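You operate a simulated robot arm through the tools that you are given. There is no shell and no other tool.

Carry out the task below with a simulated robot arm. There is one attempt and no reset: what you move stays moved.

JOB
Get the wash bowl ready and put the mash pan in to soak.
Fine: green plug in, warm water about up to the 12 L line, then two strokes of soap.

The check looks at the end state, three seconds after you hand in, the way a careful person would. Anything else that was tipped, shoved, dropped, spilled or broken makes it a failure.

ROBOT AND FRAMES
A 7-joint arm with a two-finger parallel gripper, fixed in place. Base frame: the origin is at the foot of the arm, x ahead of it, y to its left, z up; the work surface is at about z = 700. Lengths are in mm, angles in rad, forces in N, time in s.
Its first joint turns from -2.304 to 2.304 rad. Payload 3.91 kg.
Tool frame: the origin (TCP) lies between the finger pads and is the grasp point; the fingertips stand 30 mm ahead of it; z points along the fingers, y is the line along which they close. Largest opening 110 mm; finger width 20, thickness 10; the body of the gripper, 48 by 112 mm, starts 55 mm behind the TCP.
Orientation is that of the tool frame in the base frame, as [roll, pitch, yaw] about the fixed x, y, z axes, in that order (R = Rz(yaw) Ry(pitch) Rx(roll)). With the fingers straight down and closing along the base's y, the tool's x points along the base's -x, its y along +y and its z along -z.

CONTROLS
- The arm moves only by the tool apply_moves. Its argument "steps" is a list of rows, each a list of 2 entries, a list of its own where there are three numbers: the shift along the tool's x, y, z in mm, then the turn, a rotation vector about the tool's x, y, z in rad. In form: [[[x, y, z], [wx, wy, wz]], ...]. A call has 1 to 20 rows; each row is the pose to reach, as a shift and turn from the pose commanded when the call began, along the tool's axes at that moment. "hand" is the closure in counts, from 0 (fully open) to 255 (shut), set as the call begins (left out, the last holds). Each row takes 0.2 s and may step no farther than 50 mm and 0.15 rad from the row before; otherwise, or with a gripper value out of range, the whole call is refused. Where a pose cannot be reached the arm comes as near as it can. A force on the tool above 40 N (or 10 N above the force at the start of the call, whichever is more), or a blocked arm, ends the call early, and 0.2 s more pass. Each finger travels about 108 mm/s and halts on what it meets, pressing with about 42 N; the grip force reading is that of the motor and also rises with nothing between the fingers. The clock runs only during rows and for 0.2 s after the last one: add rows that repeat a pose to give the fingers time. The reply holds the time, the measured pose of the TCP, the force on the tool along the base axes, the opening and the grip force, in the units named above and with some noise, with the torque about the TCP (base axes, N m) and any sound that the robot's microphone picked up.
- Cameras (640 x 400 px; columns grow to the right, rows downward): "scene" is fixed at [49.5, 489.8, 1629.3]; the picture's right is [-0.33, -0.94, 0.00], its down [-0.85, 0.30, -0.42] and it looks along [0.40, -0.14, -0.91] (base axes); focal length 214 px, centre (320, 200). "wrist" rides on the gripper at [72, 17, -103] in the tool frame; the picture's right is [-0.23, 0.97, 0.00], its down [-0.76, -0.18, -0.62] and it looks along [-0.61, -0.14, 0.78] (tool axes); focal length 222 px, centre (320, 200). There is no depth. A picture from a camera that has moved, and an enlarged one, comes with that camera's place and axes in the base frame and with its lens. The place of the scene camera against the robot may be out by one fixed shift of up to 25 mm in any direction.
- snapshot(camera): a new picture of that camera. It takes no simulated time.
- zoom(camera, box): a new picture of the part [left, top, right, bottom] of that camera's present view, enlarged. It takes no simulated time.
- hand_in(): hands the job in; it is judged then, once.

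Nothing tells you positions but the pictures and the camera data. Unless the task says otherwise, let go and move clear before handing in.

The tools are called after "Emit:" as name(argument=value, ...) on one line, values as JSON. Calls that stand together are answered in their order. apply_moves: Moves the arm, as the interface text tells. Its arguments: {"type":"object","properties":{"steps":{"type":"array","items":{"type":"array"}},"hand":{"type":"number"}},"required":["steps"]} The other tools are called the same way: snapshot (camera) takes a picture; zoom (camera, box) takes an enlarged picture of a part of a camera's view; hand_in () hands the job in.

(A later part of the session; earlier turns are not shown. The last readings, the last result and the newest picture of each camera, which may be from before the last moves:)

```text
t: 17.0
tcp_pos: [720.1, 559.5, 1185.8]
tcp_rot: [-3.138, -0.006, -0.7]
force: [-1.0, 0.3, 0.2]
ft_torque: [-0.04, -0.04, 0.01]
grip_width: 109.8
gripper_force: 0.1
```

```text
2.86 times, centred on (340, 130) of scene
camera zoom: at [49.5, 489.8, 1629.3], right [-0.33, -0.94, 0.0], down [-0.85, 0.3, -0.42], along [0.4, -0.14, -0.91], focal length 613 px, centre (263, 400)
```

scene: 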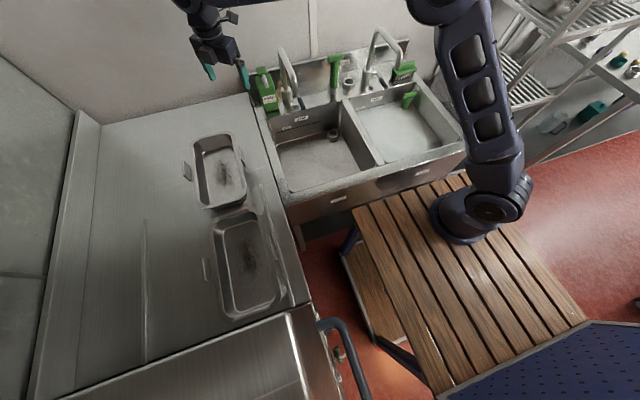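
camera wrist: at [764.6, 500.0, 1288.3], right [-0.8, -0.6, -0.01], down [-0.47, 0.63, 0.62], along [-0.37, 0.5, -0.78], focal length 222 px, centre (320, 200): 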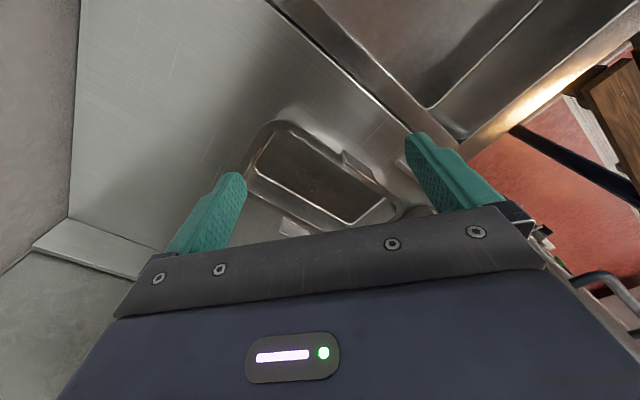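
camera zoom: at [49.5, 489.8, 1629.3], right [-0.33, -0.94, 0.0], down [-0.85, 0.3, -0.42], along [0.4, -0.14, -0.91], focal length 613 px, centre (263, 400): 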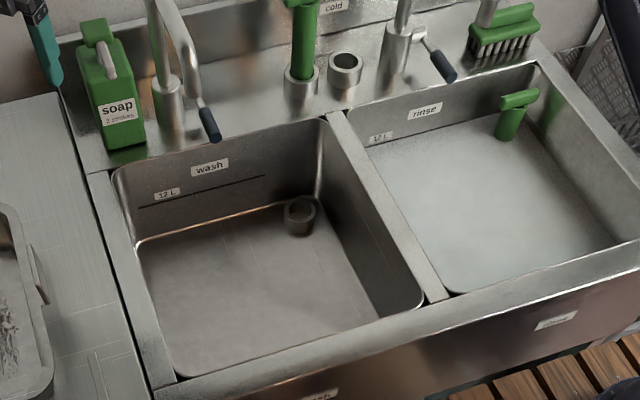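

I still can't tell the residues apart for certain, so I'll take a low, well-framed look at pan 2 (the nearer one) and compare.

Emit:
apply_moves(steps=[[[-31, 26, 0], [0, 0, 0.07]], [[-62, 52, 0], [0, 0, 0.14]], [[-94, 79, 0], [0, 0, 0.22]], [[-125, 105, 0], [0, 0, 0.29]], [[-156, 131, 0], [0, 0, 0.36]], [[-187, 157, 0], [0, 0, 0.43]], [[-219, 184, 0], [0, 0, 0.5]], [[-250, 210, 0], [0, 0, 0.58]], [[-281, 236, 10], [0, 0, 0.65]], [[-312, 262, 20], [0, 0, 0.72]], [[-344, 289, 30], [0, 0, 0.8]], [[-375, 315, 40], [0, 0, 0.87]]])

Emit:
snapshot(camera="wrist")

Emit:
zoom(camera="wrist", box=[220, 60, 440, 220])

Emit:
snapshot(camera="scene")

```text
t: 19.6
tcp_pos: [229.2, 559.7, 1141.7]
tcp_rot: [-3.135, 0.001, -1.573]
force: [0.0, -0.9, 0.6]
ft_torque: [0.0, 0.08, 0.01]
grip_width: 109.9
gripper_force: 0.2
```

```text
taken
camera wrist: at [213.5, 488.4, 1244.4], right [-0.97, 0.23, -0.01], down [0.17, 0.76, 0.62], along [0.15, 0.61, -0.78], focal length 222 px, centre (320, 200)
```

wrist: 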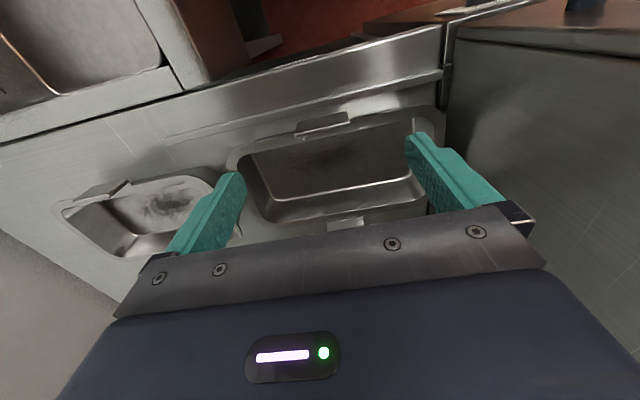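

```text
2.50 times, centred on (330, 140) of wrist
camera zoom: at [213.5, 488.4, 1244.4], right [-0.97, 0.23, -0.01], down [0.17, 0.76, 0.62], along [0.15, 0.61, -0.78], focal length 555 px, centre (295, 350)
```

zoom: 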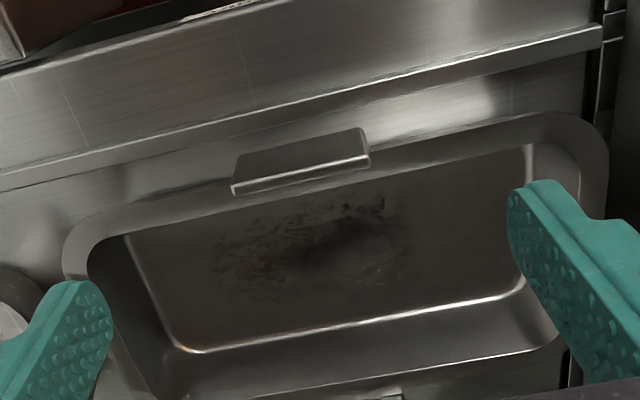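

```text
taken
```

scene: 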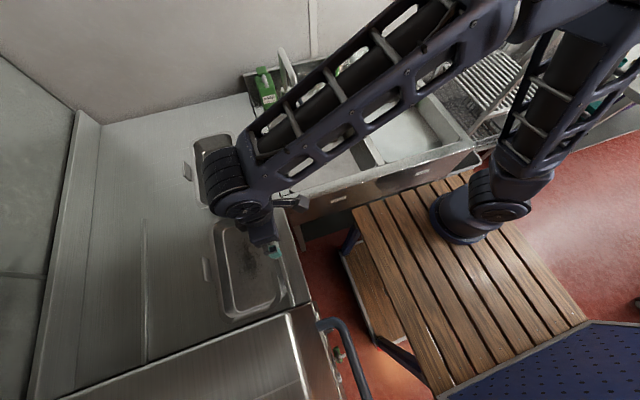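

Emit:
zoom(camera="wrist", box=[40, 150, 240, 275])

Emit:
zoom(camera="wrist", box=[270, 120, 400, 200])

```text
3.20 times, centred on (140, 212) of wrist
camera zoom: at [213.5, 488.4, 1244.4], right [-0.97, 0.23, -0.01], down [0.17, 0.76, 0.62], along [0.15, 0.61, -0.78], focal length 711 px, centre (896, 160)
```

zoom: 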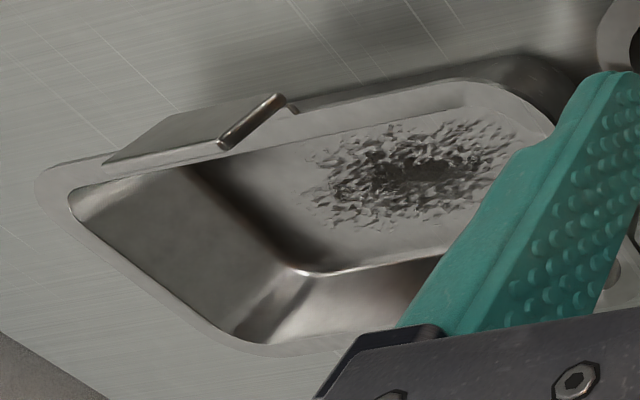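

```text
4.92 times, centred on (335, 160) of wrist
camera zoom: at [213.5, 488.4, 1244.4], right [-0.97, 0.23, -0.01], down [0.17, 0.76, 0.62], along [0.15, 0.61, -0.78], focal length 1094 px, centre (246, 397)
```

zoom: 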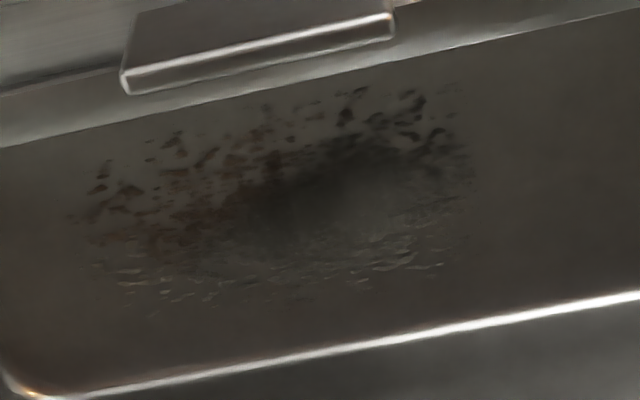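

Pan 2 shows a black scorch and pan 1 shows pale lumpy residue. Before settling on one, I'll look at the rack and the counter to the right, in case another pan holds mash.

Emit:
apply_moves(steps=[[[26, -25, -18], [0, 0, 0.1]], [[52, -50, -36], [0, 0, 0.2]], [[78, -75, -54], [0, 0, 0.3]], [[104, -100, -72], [0, 0, 0.4]], [[130, -125, -90], [0, 0, 0.5]], [[156, -150, -108], [0, 0, 0.6]], [[182, -175, -126], [0, 0, 0.7]], [[208, -200, -144], [0, 0, 0.8]], [[234, -225, -162], [0, 0, 0.9]], [[260, -250, -180], [0, 0, 1.0]], [[290, -260, -190], [0, 0, 1.1]], [[325, -270, -200], [0, 0, 1.2]], [[365, -280, -200], [0, 0, 1.3]], [[405, -290, -200], [0, 0, 1.4]], [[445, -300, -200], [0, 0, 1.5]], [[485, -300, -200], [0, 0, 1.6]], [[525, -300, -200], [0, 0, 1.7]], [[565, -300, -200], [0, 0, 1.84]], [[610, -300, -200], [0, 0, 1.98]], [[655, -300, -200], [0, 0, 2.12]]])

Emit:
snapshot(camera="wrist")

Emit:
snapshot(camera="scene")

```text
t: 23.8
tcp_pos: [529.0, -94.4, 1344.4]
tcp_rot: [3.139, 0.007, 2.591]
force: [0.1, 0.7, -0.3]
ft_torque: [-0.01, 0.02, -0.03]
grip_width: 109.9
gripper_force: 0.0
```

```text
taken
camera wrist: at [477.6, -41.9, 1446.4], right [0.7, 0.71, 0.0], down [0.55, -0.55, 0.63], along [0.45, -0.44, -0.78], focal length 222 px, centre (320, 200)
```

wrist: 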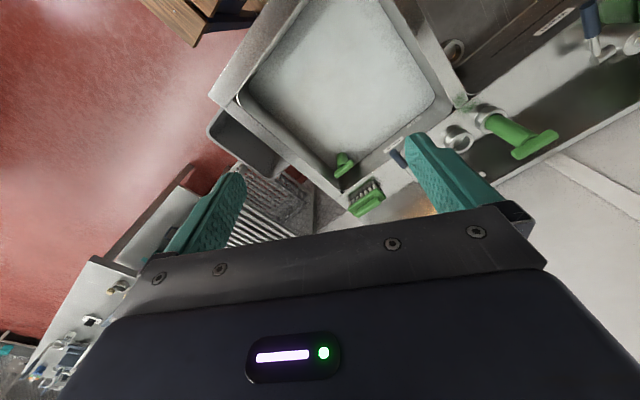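

```text
taken
```

scene: 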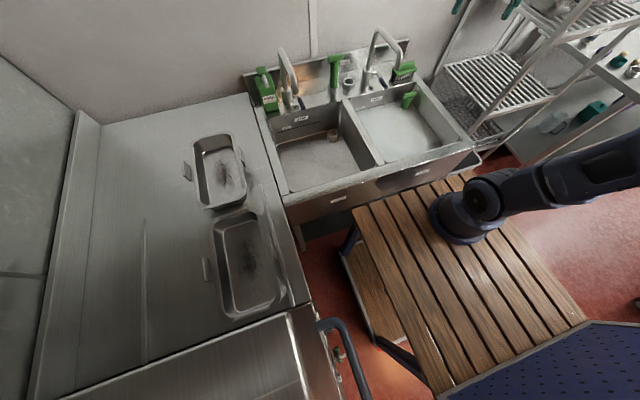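

Emit:
zoom(camera="scene", box=[540, 0, 640, 60])

Emit:
zoom(camera="scene", box=[520, 60, 640, 150])

Emit:
zoom(camera="wrist", box=[0, 150, 180, 400])

Emit:
zoom(camera="scene", box=[250, 290, 370, 400])

Emit:
zoom(camera="wrist", box=[420, 0, 640, 180])

```text
6.40 times, centred on (590, 30) of scene
camera zoom: at [49.5, 489.8, 1629.3], right [-0.33, -0.94, 0.0], down [-0.85, 0.3, -0.42], along [0.4, -0.14, -0.91], focal length 1373 px, centre (-1408, 1288)
```

zoom: 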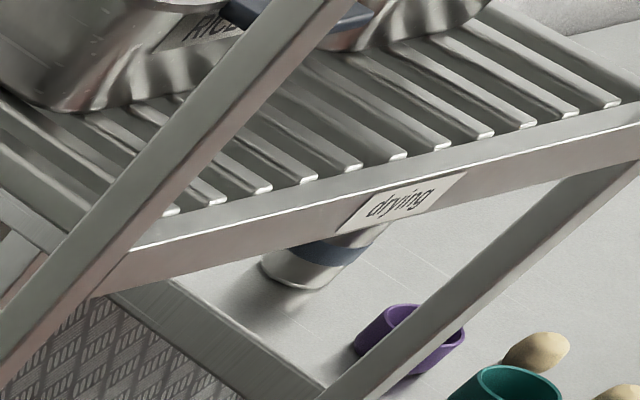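

```text
4.44 times, centred on (580, 105) of scene
camera zoom: at [49.5, 489.8, 1629.3], right [-0.33, -0.94, 0.0], down [-0.85, 0.3, -0.42], along [0.4, -0.14, -0.91], focal length 953 px, centre (-836, 622)
```

zoom: 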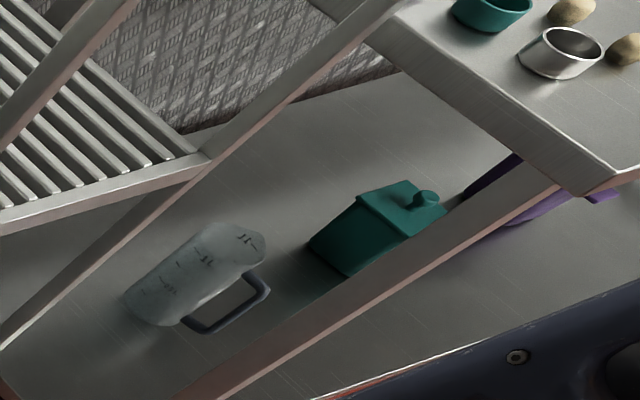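

```text
1.60 times, centred on (90, 275) of wrist
camera zoom: at [477.6, -41.9, 1446.4], right [0.7, 0.71, 0.0], down [0.55, -0.55, 0.63], along [0.45, -0.44, -0.78], focal length 355 px, centre (688, 80)
```

zoom: 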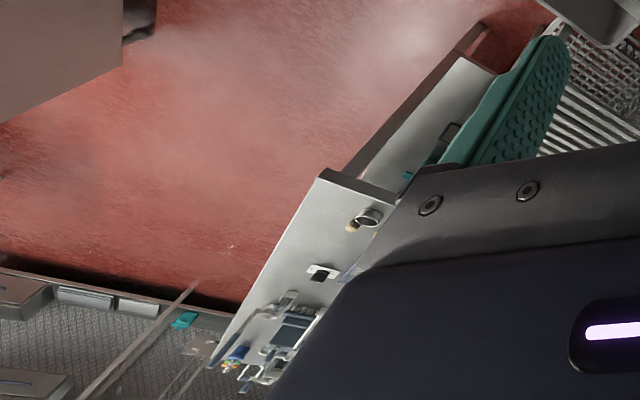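

```text
3.64 times, centred on (310, 345) of scene
camera zoom: at [49.5, 489.8, 1629.3], right [-0.33, -0.94, 0.0], down [-0.85, 0.3, -0.42], along [0.4, -0.14, -0.91], focal length 780 px, centre (356, -327)
```

zoom: 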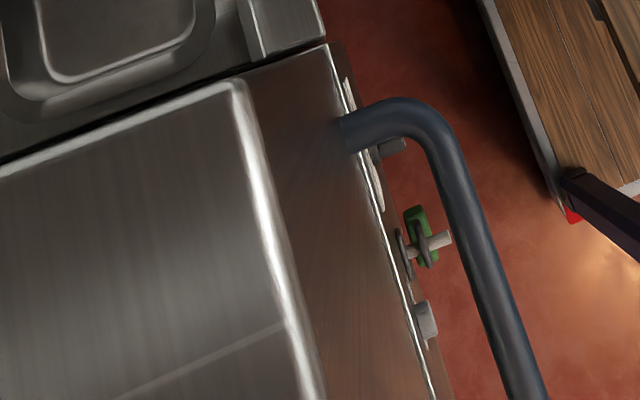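

```text
2.22 times, centred on (530, 90) of wrist
camera zoom: at [477.6, -41.9, 1446.4], right [0.7, 0.71, 0.0], down [0.55, -0.55, 0.63], along [0.45, -0.44, -0.78], focal length 494 px, centre (-147, 444)
```

zoom: 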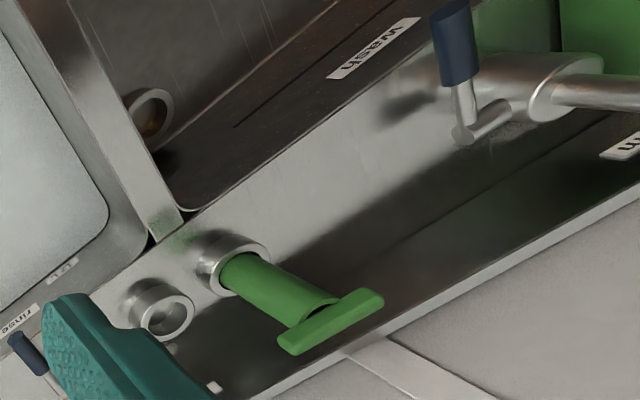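

The pan on the drying rack has "RICE" written on its side wall, so the counter pans may be marked on their outer walls too. I'll zoom there, then inspect the side walls.

Emit:
zoom(camera="scene", box=[530, 0, 630, 20])

Emit:
zoom(camera="scene", box=[575, 0, 605, 15])

Emit:
zoom(camera="scene", box=[185, 185, 300, 235])

Emit:
zoom(camera="scene", box=[225, 130, 285, 215])

Emit:
zoom(camera="scene", box=[255, 200, 305, 320])

```text
6.40 times, centred on (580, 10) of scene
camera zoom: at [49.5, 489.8, 1629.3], right [-0.33, -0.94, 0.0], down [-0.85, 0.3, -0.42], along [0.4, -0.14, -0.91], focal length 1373 px, centre (-1344, 1416)
```

zoom: 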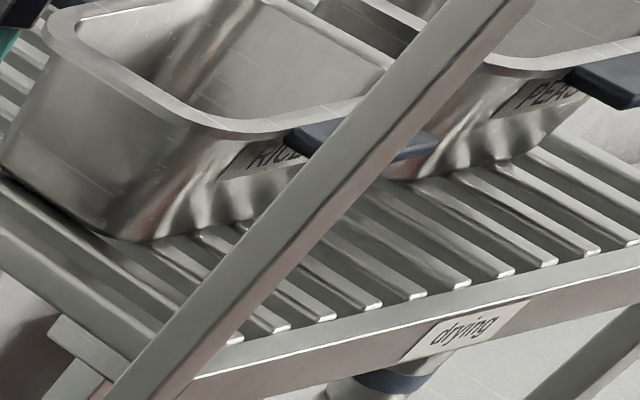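

```text
16.00 times, centred on (590, 8) of scene
camera zoom: at [49.5, 489.8, 1629.3], right [-0.33, -0.94, 0.0], down [-0.85, 0.3, -0.42], along [0.4, -0.14, -0.91], focal length 3432 px, centre (-4000, 3280)
```

zoom: 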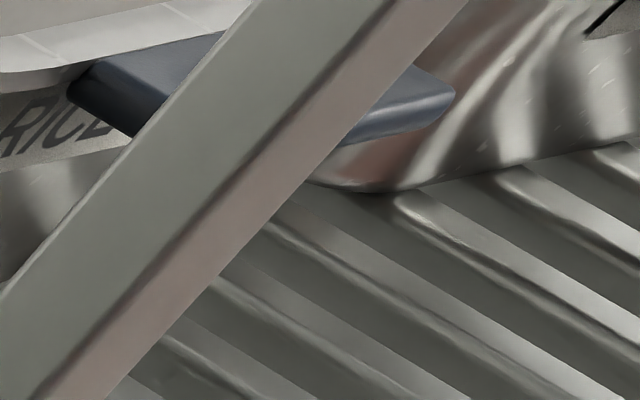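

```text
5.57 times, centred on (242, 210) of scene
camera zoom: at [49.5, 489.8, 1629.3], right [-0.33, -0.94, 0.0], down [-0.85, 0.3, -0.42], along [0.4, -0.14, -0.91], focal length 1194 px, centre (751, 144)
```

zoom: 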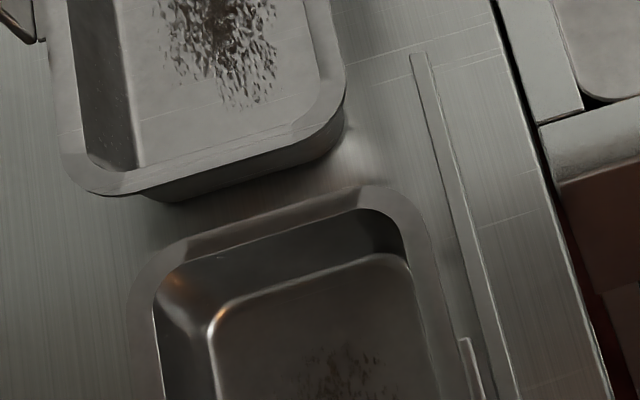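

```text
4.71 times, centred on (255, 172) of scene
camera zoom: at [49.5, 489.8, 1629.3], right [-0.33, -0.94, 0.0], down [-0.85, 0.3, -0.42], along [0.4, -0.14, -0.91], focal length 1009 px, centre (626, 329)
```

zoom: 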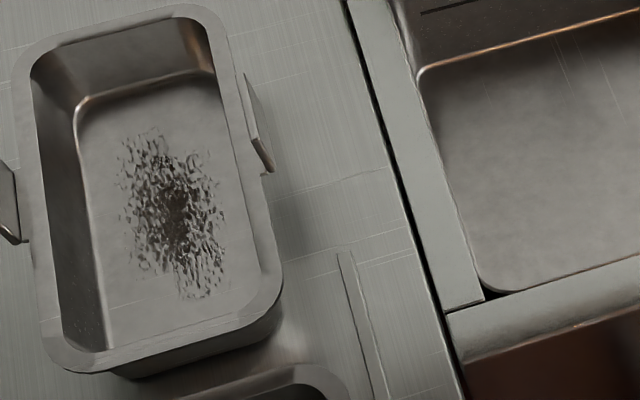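

```text
3.33 times, centred on (280, 260) of scene
camera zoom: at [49.5, 489.8, 1629.3], right [-0.33, -0.94, 0.0], down [-0.85, 0.3, -0.42], along [0.4, -0.14, -0.91], focal length 715 px, centre (453, 0)
```

zoom: 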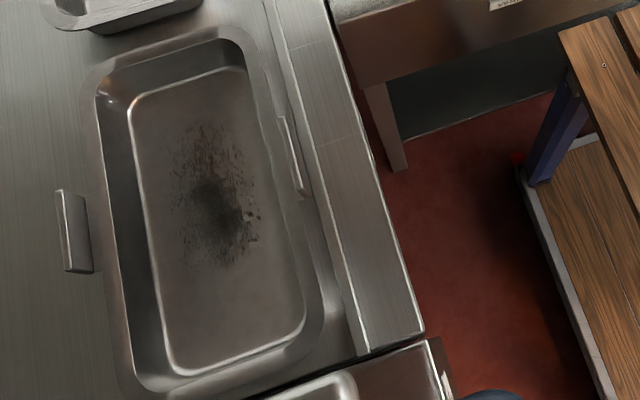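

The rack pans carry their names on the wall beneath the handle. I'll bring the camera down on the sink side and tilt it to read the −y walls of the two counter pans.

Emit:
apply_moves(steps=[[[17, 35, 9], [0, 0, -0.132]], [[34, 69, 18], [0, 0, -0.265]], [[51, 104, 27], [0, 0, -0.397]], [[68, 138, 36], [0, 0, -0.53]], [[85, 173, 45], [0, 0, -0.662]], [[102, 207, 54], [0, 0, -0.795]], [[119, 242, 63], [0, 0, -0.927]], [[136, 276, 72], [0, 0, -1.06]], [[153, 311, 81], [0, 0, -1.192]], [[170, 346, 90], [0, 0, -1.325]], [[187, 380, 99], [0, 0, -1.457]], [[204, 415, 108], [0, 0, -1.59]], [[221, 449, 117], [0, 0, -1.722]], [[238, 484, 126], [0, 0, -1.855]], [[255, 518, 135], [0, 0, -1.987]], [[272, 553, 144], [0, 0, -2.12]]])

Emit:
apply_moves(steps=[[[0, 0, 20], [0, -0.12, 0]], [[0, 0, 40], [0, -0.24, 0]], [[0, 0, 60], [0, -0.36, 0]], [[0, 0, 80], [0, -0.48, 0]], [[0, 0, 100], [0, -0.6, 0]], [[0, 0, 130], [0, -0.6, 0]]])

Emit:
snapshot(camera="wrist")

Emit:
snapshot(camera="scene")

```text
t: 27.2
tcp_pos: [586.7, 519.7, 1199.8]
tcp_rot: [-3.134, 0.0, -1.567]
force: [-0.2, -0.5, 0.7]
ft_torque: [0.05, 0.0, -0.02]
grip_width: 110.3
gripper_force: 0.0
```

```text
t: 28.6
tcp_pos: [586.7, 518.2, 1070.2]
tcp_rot: [-3.133, 0.6, -1.565]
force: [-0.3, 0.0, 1.3]
ft_torque: [-0.02, -0.02, -0.02]
grip_width: 109.8
gripper_force: 0.0
```

```text
taken
camera wrist: at [570.9, 401.3, 1113.1], right [-0.97, 0.19, 0.12], down [0.17, 0.28, 0.95], along [0.14, 0.94, -0.3], focal length 222 px, centre (320, 200)
```

wrist: 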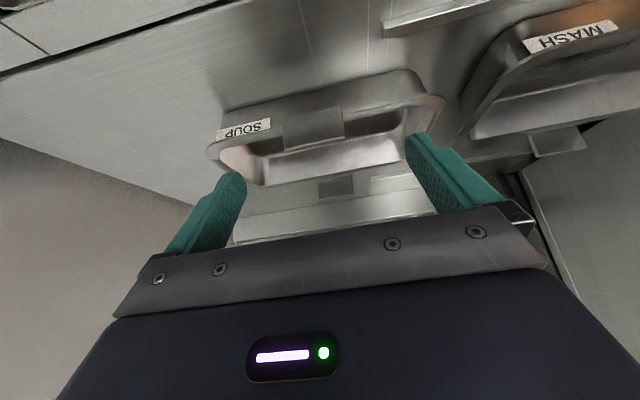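

```text
taken
```

scene: 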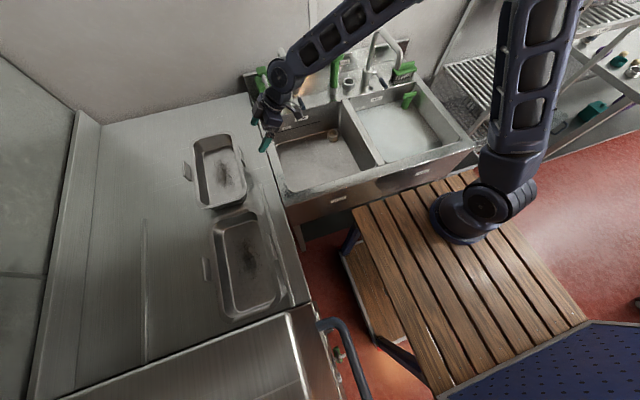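

The pan beside the appliance is MASH and the one nearer the sink is SOUP, so my visual guess was wrong and MASH is the one I need. Next I'll go back upright over the sink and measure the plug, drain, lever and soap.

Emit:
apply_moves(steps=[[[-20, 0, -30], [0, 0.12, 0]], [[-40, 0, -60], [0, 0.24, 0]], [[-65, 0, -90], [0, 0.36, 0]], [[-90, 0, -120], [0, 0.48, 0]], [[-113, 0, -150], [0, 0.6, 0]], [[-118, 0, -173], [0, 0.6, 0]]])

Emit:
apply_moves(steps=[[[25, 0, 0], [0, 0, 0.14]], [[50, 0, 0], [0, 0, 0.28]], [[75, -5, 0], [0, 0, 0.42]], [[100, -10, 0], [0, 0, 0.56]], [[125, -15, 0], [0, 0, 0.7]], [[150, -20, 0], [0, 0, 0.84]], [[175, -25, 0], [0, 0, 0.98]], [[200, -30, 0], [0, 0, 1.12]], [[225, -35, 0], [0, 0, 1.26]], [[250, -40, 0], [0, 0, 1.4]], [[270, -40, 0], [0, 0, 1.55]]])

Emit:
snapshot(camera="wrist")

Emit:
zoom(camera="wrist", box=[190, 30, 430, 220])

```text
t: 30.0
tcp_pos: [584.9, 519.3, 1278.9]
tcp_rot: [-3.136, -0.002, -1.572]
force: [0.5, 1.0, 0.6]
ft_torque: [0.0, 0.01, -0.02]
grip_width: 109.7
gripper_force: 0.1
```

```text
t: 32.4
tcp_pos: [625.7, 248.8, 1279.7]
tcp_rot: [-3.14, 0.006, -3.123]
force: [0.7, -0.6, -0.2]
ft_torque: [-0.04, 0.03, 0.03]
grip_width: 109.8
gripper_force: 0.0
```

```text
taken
camera wrist: at [553.4, 265.0, 1381.9], right [0.21, 0.98, 0.0], down [0.76, -0.16, 0.63], along [0.61, -0.13, -0.78], focal length 222 px, centre (320, 200)
```

wrist: 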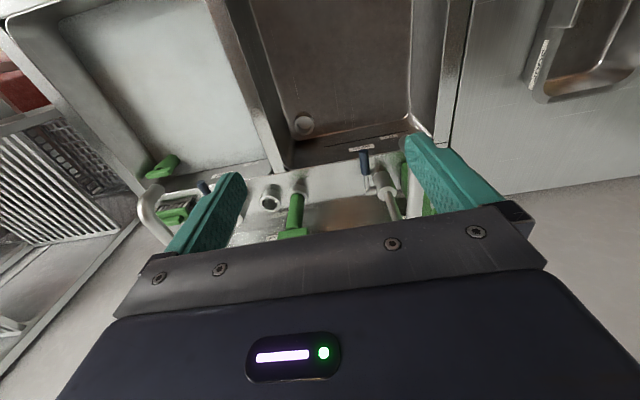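

```text
2.11 times, centred on (310, 125) of wrist
camera zoom: at [553.4, 265.0, 1381.9], right [0.21, 0.98, 0.0], down [0.76, -0.16, 0.63], along [0.61, -0.13, -0.78], focal length 468 px, centre (341, 358)
```

zoom: 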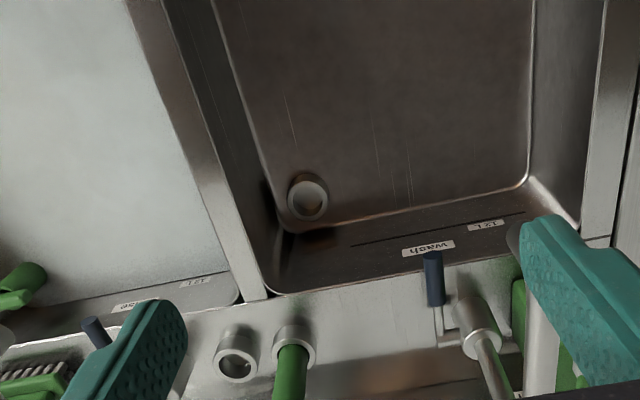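

Emit:
apply_moves(steps=[[[-40, -20, 0], [0, 0, 0]], [[-80, -45, 0], [0, 0, 0]], [[-120, -70, 0], [0, 0, 0]]])

Emit:
snapshot(camera="wrist")

Emit:
zoom(camera="wrist", box=[190, 30, 430, 220])

Emit:
zoom(camera="wrist", box=[230, 100, 430, 220])

Emit:
snapshot(camera="scene")

```text
t: 33.2
tcp_pos: [748.1, 182.4, 1280.3]
tcp_rot: [3.14, 0.009, -3.121]
force: [-1.6, 1.0, 1.3]
ft_torque: [-0.03, -0.03, -0.02]
grip_width: 110.2
gripper_force: 0.0
```

```text
taken
camera wrist: at [675.4, 197.9, 1382.6], right [0.21, 0.98, 0.0], down [0.76, -0.16, 0.63], along [0.62, -0.13, -0.78], focal length 222 px, centre (320, 200)
```

wrist: 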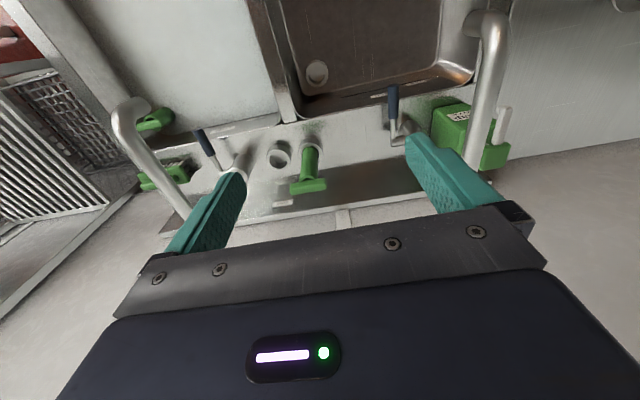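

```text
2.11 times, centred on (310, 125) of wrist
camera zoom: at [675.4, 197.9, 1382.6], right [0.21, 0.98, 0.0], down [0.76, -0.16, 0.63], along [0.62, -0.13, -0.78], focal length 468 px, centre (341, 358)
```

zoom: 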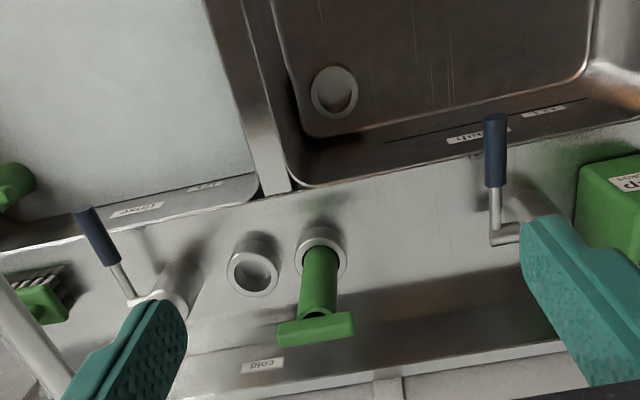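

```text
3.20 times, centred on (330, 160) of wrist
camera zoom: at [675.4, 197.9, 1382.6], right [0.21, 0.98, 0.0], down [0.76, -0.16, 0.63], along [0.62, -0.13, -0.78], focal length 711 px, centre (288, 328)
```

zoom: 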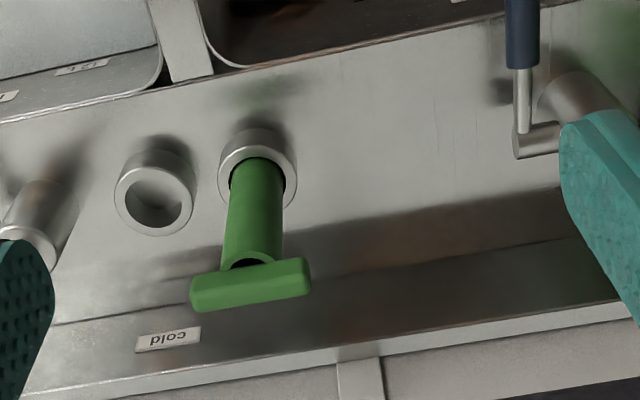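

```text
taken
```

scene: 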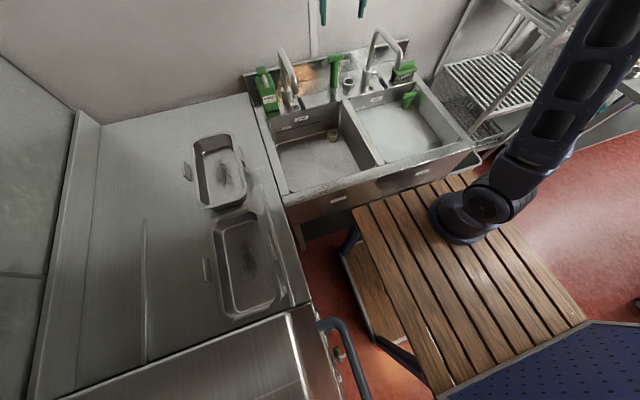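

The sink is now measured: drain ring near (785, 165, ~705), rim at z≈850, and the plug's T-handle at (912, 125, 1037) above its socket at (911, 125, 886). I'll turn the gripper so its fingers close along x, above the plug.

Emit:
apply_moves(steps=[[[-15, -6, 0], [0, 0, 0.145]], [[-30, -11, 0], [0, 0, 0.29]], [[-45, -17, 0], [0, 0, 0.435]], [[-60, -22, 0], [0, 0, 0.58]], [[-75, -28, 0], [0, 0, 0.725]], [[-90, -33, 0], [0, 0, 0.87]], [[-105, -39, 0], [0, 0, 1.015]], [[-120, -44, 0], [0, 0, 1.16]], [[-135, -50, 0], [0, 0, 1.305]], [[-150, -55, 0], [0, 0, 1.45]], [[-164, -60, 0], [0, 0, 1.59]], [[-164, -60, 50], [0, 0, 1.59]]], hand=60)

Emit:
snapshot(camera="wrist")

Emit:
snapshot(camera="scene")

```text
t: 35.8
tcp_pos: [912.9, 124.7, 1231.5]
tcp_rot: [3.132, 0.001, 1.57]
force: [-0.4, 0.0, 1.3]
ft_torque: [0.0, -0.06, -0.02]
grip_width: 84.2
gripper_force: 0.1
```

```text
taken
camera wrist: at [929.6, 198.2, 1334.4], right [0.97, -0.23, 0.01], down [-0.18, -0.76, 0.62], along [-0.13, -0.61, -0.78], focal length 222 px, centre (320, 200)
```

wrist: 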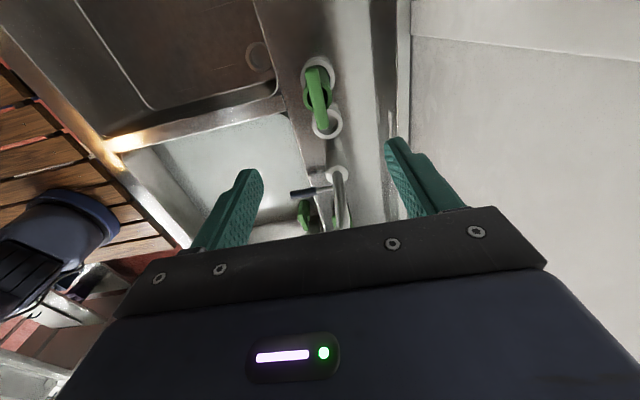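

```text
taken
```

scene: 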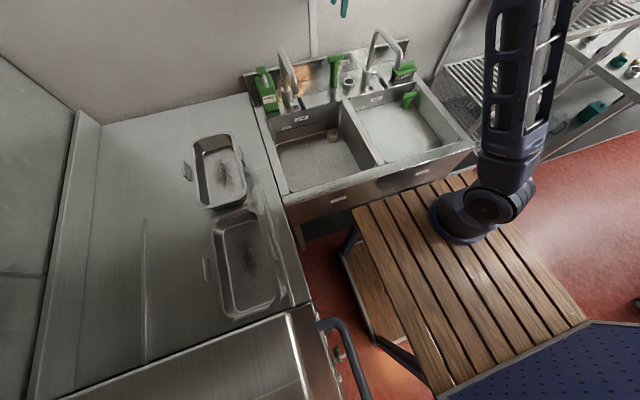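

Emit:
zoom(camera="wrist", box=[240, 20, 400, 160])

```text
2.86 times, centred on (320, 90) of wrist
camera zoom: at [929.6, 198.2, 1334.4], right [0.97, -0.23, 0.01], down [-0.18, -0.76, 0.62], along [-0.13, -0.61, -0.78], focal length 635 px, centre (320, 514)
```

zoom: 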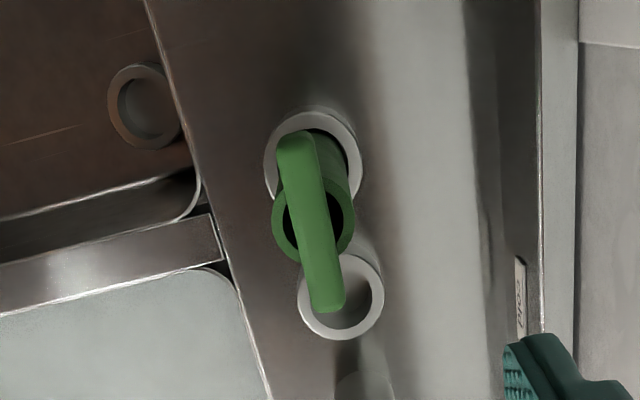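

Emit:
apply_moves(steps=[[[2.3, -2.5, 40], [0.009, 0, 0]], [[2.3, -3, 85], [0.009, 0, 0]], [[2.3, -3.5, 125], [0.009, 0, 0]], [[2.3, -4, 160], [0.009, 0, 0]], [[2.3, -4.2, 190], [0.009, 0, 0]], [[2.3, -4.3, 219], [0.009, 0, 0]]])

Emit:
snapshot(camera="wrist")

Emit:
zoom(camera="scene", box=[290, 20, 390, 110])

```text
t: 37.2
tcp_pos: [910.2, 125.9, 1013.2]
tcp_rot: [-3.141, 0.0, 1.572]
force: [0.1, -0.6, 0.4]
ft_torque: [0.02, -0.04, 0.01]
grip_width: 84.1
gripper_force: 0.1
```

```text
taken
camera wrist: at [928.1, 199.9, 1115.2], right [0.97, -0.23, 0.0], down [-0.18, -0.76, 0.62], along [-0.14, -0.61, -0.78], focal length 222 px, centre (320, 200)
```

wrist: 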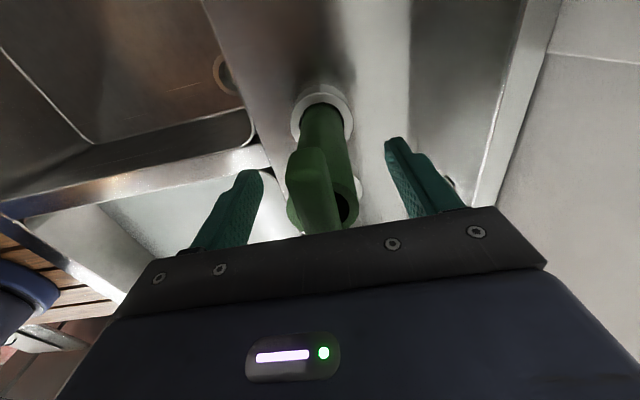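

```text
4.44 times, centred on (340, 65) of scene
camera zoom: at [49.5, 489.8, 1629.3], right [-0.33, -0.94, 0.0], down [-0.85, 0.3, -0.42], along [0.4, -0.14, -0.91], focal length 953 px, centre (231, 800)
```

zoom: 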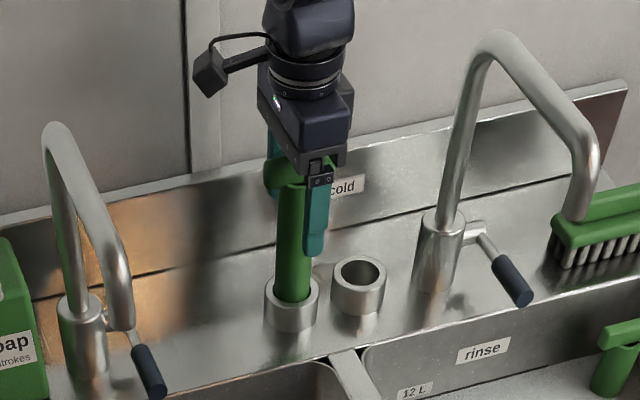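

The fingers straddle the standpipe just under its T-bar. I'll close on it.

Emit:
apply_moves(steps=[[[0, 0, 0], [0, 0, 0]], [[0, 0, 0], [0, 0, 0]], [[0, 0, 0], [0, 0, 0]], [[0, 0, 0], [0, 0, 0]]], hand=255)

Emit:
apply_moves(steps=[[[0, 0, -20], [0, 0, 0]], [[0, 0, -40], [0, 0, 0]]])

Emit:
snapshot(camera="wrist")

Emit:
zoom(camera="scene", box=[290, 20, 390, 110])

```text
t: 38.2
tcp_pos: [910.1, 126.3, 1013.0]
tcp_rot: [-3.141, 0.0, 1.574]
force: [0.0, 0.2, -0.6]
ft_torque: [-0.04, 0.07, -0.03]
grip_width: 36.8
gripper_force: 41.9
```

```text
t: 38.8
tcp_pos: [910.5, 126.2, 1051.0]
tcp_rot: [-3.138, 0.0, 1.571]
force: [0.9, 0.7, -2.0]
ft_torque: [-0.03, -0.01, -0.02]
grip_width: 37.0
gripper_force: 41.5
```

```text
taken
camera wrist: at [927.9, 199.8, 1154.8], right [0.97, -0.23, 0.0], down [-0.17, -0.76, 0.62], along [-0.14, -0.61, -0.78], focal length 222 px, centre (320, 200)
```

wrist: 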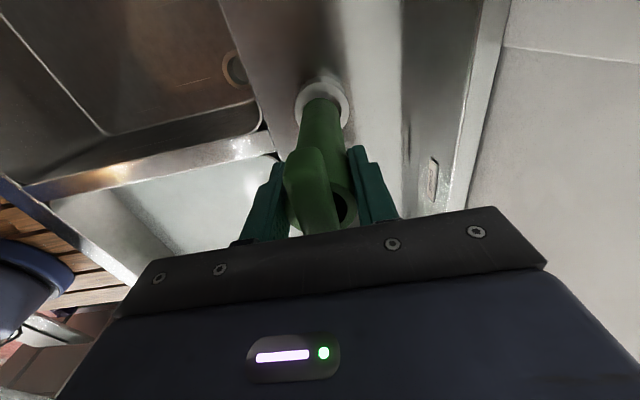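

```text
4.44 times, centred on (340, 65) of scene
camera zoom: at [49.5, 489.8, 1629.3], right [-0.33, -0.94, 0.0], down [-0.85, 0.3, -0.42], along [0.4, -0.14, -0.91], focal length 953 px, centre (231, 800)
```

zoom: 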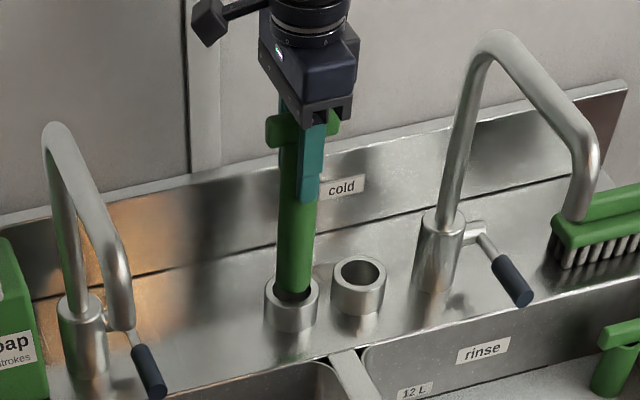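

The plug is coming up. I'll lift it clear and see how long it is.

Emit:
apply_moves(steps=[[[0, 0, -40], [0, 0, 0]], [[0, 0, -80], [0, 0, 0]], [[0, 0, -115], [0, 0, 0]]])

Emit:
snapshot(camera="wrist")

Emit:
zoom(camera="scene", box=[290, 0, 390, 110])

```text
t: 39.6
tcp_pos: [909.6, 127.4, 1167.2]
tcp_rot: [-3.139, 0.003, 1.572]
force: [0.7, 1.3, -2.2]
ft_torque: [0.0, 0.02, 0.02]
grip_width: 37.0
gripper_force: 41.2
```

```text
taken
camera wrist: at [928.5, 200.4, 1269.7], right [0.97, -0.23, 0.0], down [-0.17, -0.76, 0.62], along [-0.14, -0.61, -0.78], focal length 222 px, centre (320, 200)
```

wrist: 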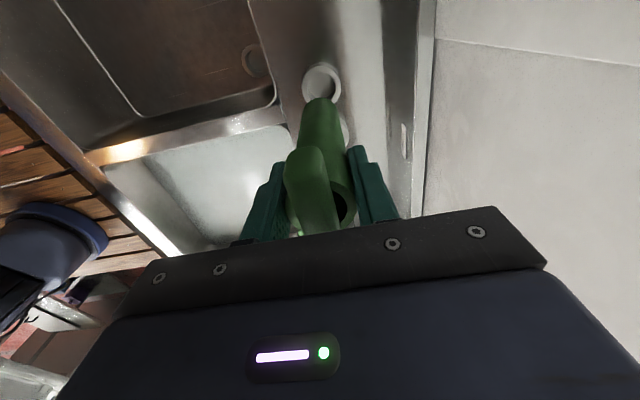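

```text
3.64 times, centred on (340, 55) of scene
camera zoom: at [49.5, 489.8, 1629.3], right [-0.33, -0.94, 0.0], down [-0.85, 0.3, -0.42], along [0.4, -0.14, -0.91], focal length 780 px, centre (247, 727)
```

zoom: 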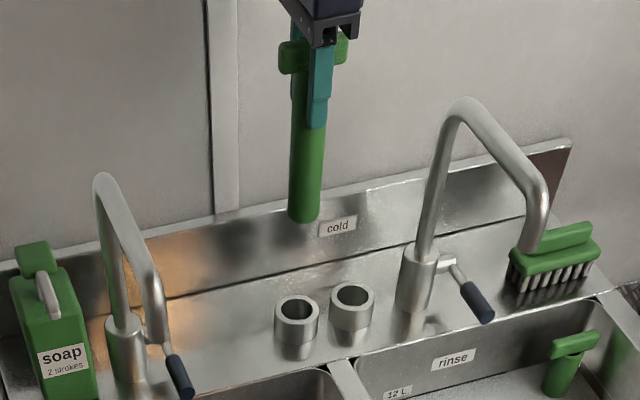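

The standpipe's bottom is about 160 mm below the grip point. I'll carry it over the wash bowl's drain and then line it up with the wrist camera.

Emit:
apply_moves(steps=[[[10, -35, 15], [0, 0, 0]], [[20, -70, 35], [0, 0, 0]], [[30, -100, 55], [0, 0, 0]], [[40, -127, 67], [0, 0, 0]], [[40, -127, 67], [0, 0, 0]]])

Emit:
snapshot(camera="wrist")

Emit:
zoom(camera="wrist", box=[240, 20, 400, 160])

Emit:
zoom(camera="scene", box=[260, 40, 400, 170])

```text
t: 40.8
tcp_pos: [783.5, 167.6, 1100.8]
tcp_rot: [-3.138, 0.0, 1.572]
force: [0.8, -0.5, -0.7]
ft_torque: [0.01, -0.04, 0.03]
grip_width: 37.2
gripper_force: 41.8
```

```text
taken
camera wrist: at [801.2, 240.4, 1203.5], right [0.97, -0.23, 0.0], down [-0.17, -0.76, 0.62], along [-0.14, -0.61, -0.78], focal length 222 px, centre (320, 200)
```

wrist: 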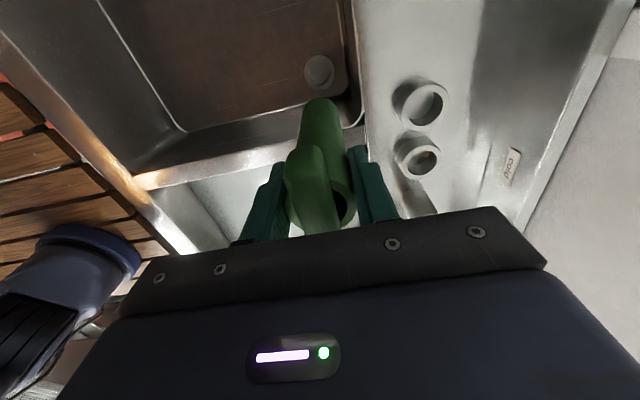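

```text
2.86 times, centred on (320, 90) of wrist
camera zoom: at [801.2, 240.4, 1203.5], right [0.97, -0.23, 0.0], down [-0.17, -0.76, 0.62], along [-0.14, -0.61, -0.78], focal length 635 px, centre (320, 514)
```

zoom: 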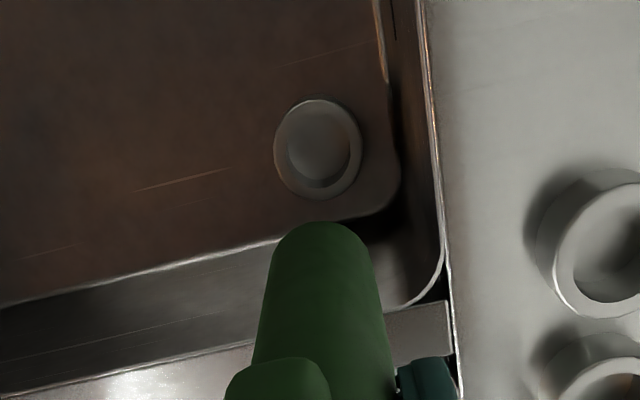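

```text
3.08 times, centred on (330, 105) of scene
camera zoom: at [49.5, 489.8, 1629.3], right [-0.33, -0.94, 0.0], down [-0.85, 0.3, -0.42], along [0.4, -0.14, -0.91], focal length 660 px, centre (289, 492)
```

zoom: 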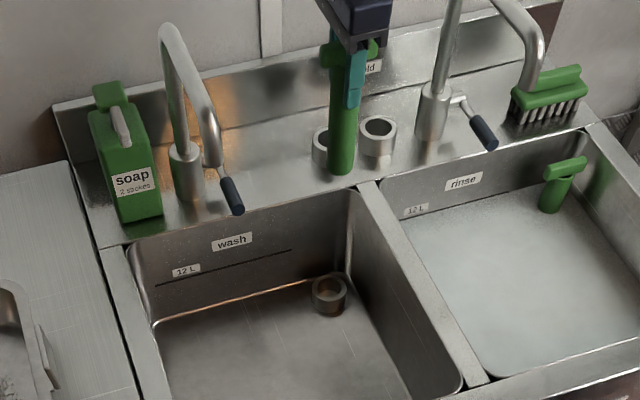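

Emit:
apply_moves(steps=[[[-1.4, -0.5, 40], [0, 0, 0]], [[-1.4, -0.5, 80], [0, 0, 0]], [[-1.4, -0.4, 120], [0, 0, 0]], [[-1.4, -0.3, 160], [0, 0, 0]], [[-1.4, -0.3, 190], [0, 0, 0]], [[-1.4, -0.3, 200], [0, 0, 0]]])

Emit:
zoom(camera="wrist", box=[240, 20, 400, 160])

Emit:
zoom(camera="scene", box=[290, 60, 390, 150])

```text
t: 42.2
tcp_pos: [781.1, 164.5, 899.7]
tcp_rot: [-3.14, -0.001, 1.571]
force: [0.4, -0.3, -1.4]
ft_torque: [-0.02, 0.04, 0.0]
grip_width: 36.9
gripper_force: 42.0
```

```text
2.86 times, centred on (320, 90) of wrist
camera zoom: at [800.0, 238.5, 1002.8], right [0.97, -0.23, 0.0], down [-0.18, -0.76, 0.62], along [-0.14, -0.61, -0.78], focal length 635 px, centre (320, 514)
```

zoom: 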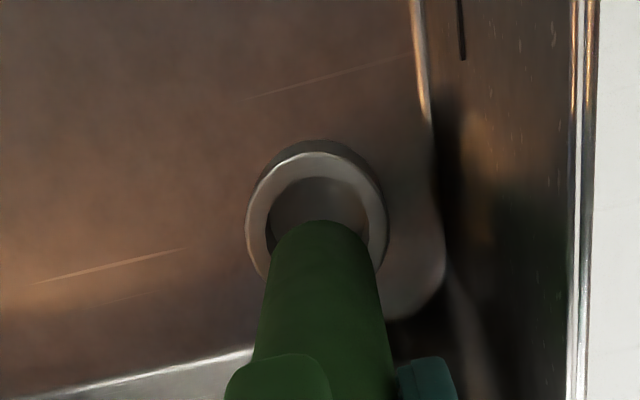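

```text
4.44 times, centred on (340, 105) of scene
camera zoom: at [49.5, 489.8, 1629.3], right [-0.33, -0.94, 0.0], down [-0.85, 0.3, -0.42], along [0.4, -0.14, -0.91], focal length 953 px, centre (231, 622)
```

zoom: 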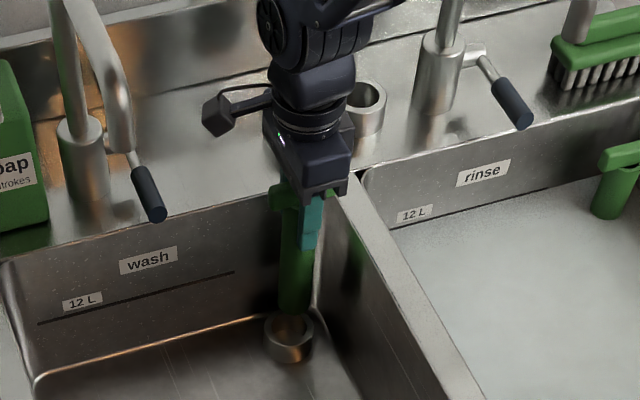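

Emit:
apply_moves(steps=[[[0, 0, 0], [0, 0, 0]]])

Emit:
apply_moves(steps=[[[0, 0, 0], [0, 0, 0]]])

Emit:
zoom(camera="wrist", box=[280, 60, 360, 130])

```text
t: 42.6
tcp_pos: [781.3, 164.9, 900.7]
tcp_rot: [-3.139, 0.0, 1.572]
force: [0.2, 0.2, -1.9]
ft_torque: [-0.07, 0.03, 0.0]
grip_width: 37.2
gripper_force: 42.5
```

```text
t: 43.0
tcp_pos: [782.3, 165.5, 900.4]
tcp_rot: [-3.139, 0.0, 1.572]
force: [-1.2, 1.1, -1.4]
ft_torque: [0.02, 0.03, -0.04]
grip_width: 37.3
gripper_force: 42.0
```

```text
5.71 times, centred on (320, 95) of wrist
camera zoom: at [800.2, 238.5, 1003.0], right [0.97, -0.23, 0.0], down [-0.17, -0.76, 0.62], along [-0.14, -0.61, -0.78], focal length 1269 px, centre (320, 800)
```

zoom: 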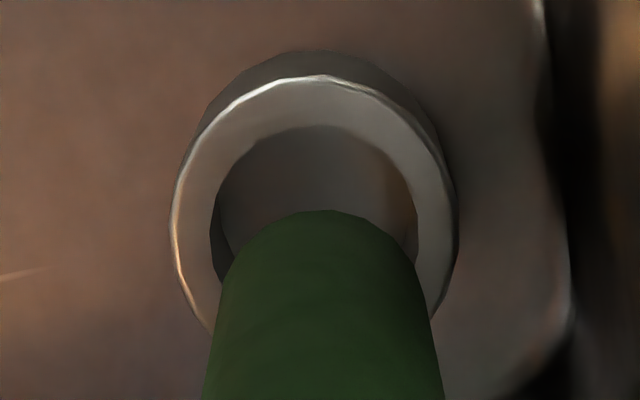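

Emit:
zoom(camera="wrist", box=[296, 66, 346, 106])

Emit:
zoom(camera="scene", box=[340, 95, 380, 145])

Emit:
zoom(camera="scene", box=[325, 95, 375, 145])

```text
10.00 times, centred on (321, 86) of wrist
camera zoom: at [800.2, 238.5, 1003.0], right [0.97, -0.23, 0.0], down [-0.17, -0.76, 0.62], along [-0.14, -0.61, -0.78], focal length 2221 px, centre (310, 1340)
```

zoom: 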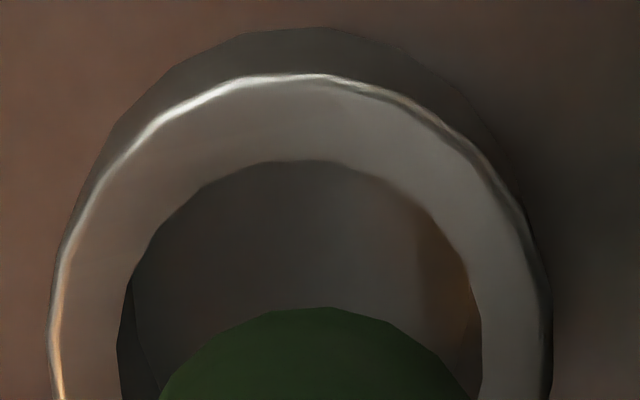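

```text
8.00 times, centred on (360, 120) of scene
camera zoom: at [49.5, 489.8, 1629.3], right [-0.33, -0.94, 0.0], down [-0.85, 0.3, -0.42], along [0.4, -0.14, -0.91], focal length 1716 px, centre (0, 840)
```

zoom: 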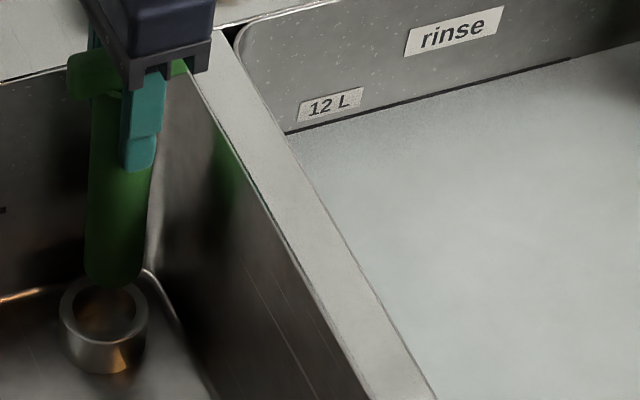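

```text
8.00 times, centred on (350, 120) of scene
camera zoom: at [49.5, 489.8, 1629.3], right [-0.33, -0.94, 0.0], down [-0.85, 0.3, -0.42], along [0.4, -0.14, -0.91], focal length 1716 px, centre (80, 840)
```

zoom: 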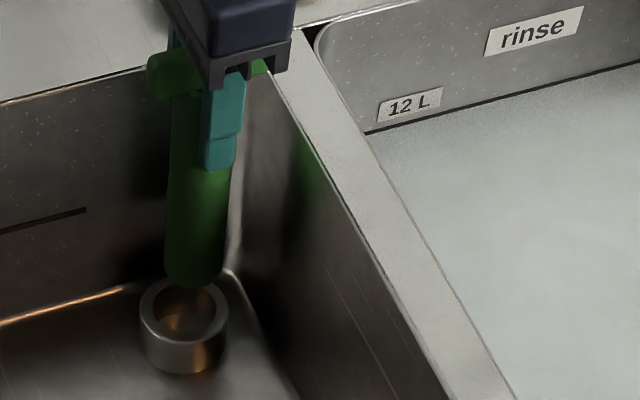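

Relative to the drain ring, the plug foot is about 5 mm too far toward −y and sits ~34 mm above it. I'll correct that, come down a little and check again.

Emit:
apply_moves(steps=[[[5.3, 0.7, 0], [0, 0, 0]], [[5.3, 0.7, 15], [0, 0, 0]], [[5.3, 0.7, 25], [0, 0, 0]], [[5.3, 0.7, 25], [0, 0, 0]]])

Emit:
zoom(camera="wrist", box=[280, 60, 360, 130])

Emit:
zoom(camera="scene", box=[325, 95, 375, 145])

```text
t: 44.0
tcp_pos: [782.4, 169.2, 875.6]
tcp_rot: [-3.139, 0.0, 1.571]
force: [-0.2, -0.9, -0.8]
ft_torque: [0.01, -0.01, 0.02]
grip_width: 37.0
gripper_force: 42.0
```

```text
5.71 times, centred on (320, 95) of wrist
camera zoom: at [801.1, 243.7, 978.2], right [0.97, -0.23, 0.0], down [-0.17, -0.76, 0.62], along [-0.14, -0.61, -0.78], focal length 1269 px, centre (320, 800)
```

zoom: 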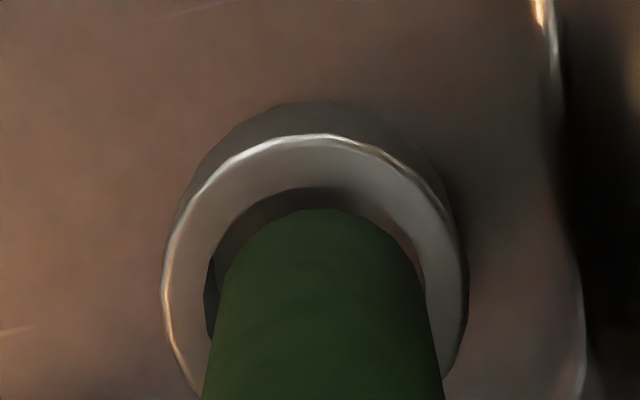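

```text
8.00 times, centred on (350, 120) of scene
camera zoom: at [49.5, 489.8, 1629.3], right [-0.33, -0.94, 0.0], down [-0.85, 0.3, -0.42], along [0.4, -0.14, -0.91], focal length 1716 px, centre (80, 840)
```

zoom: 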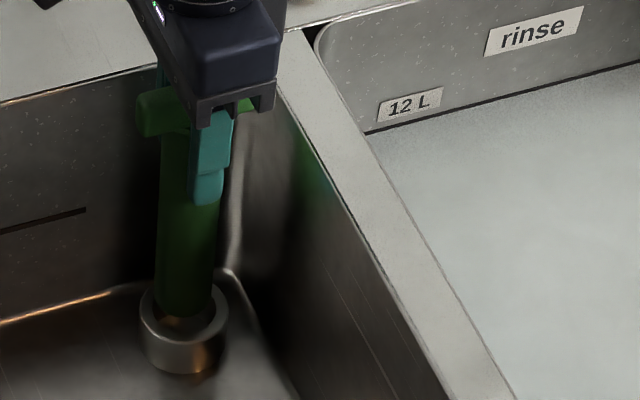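

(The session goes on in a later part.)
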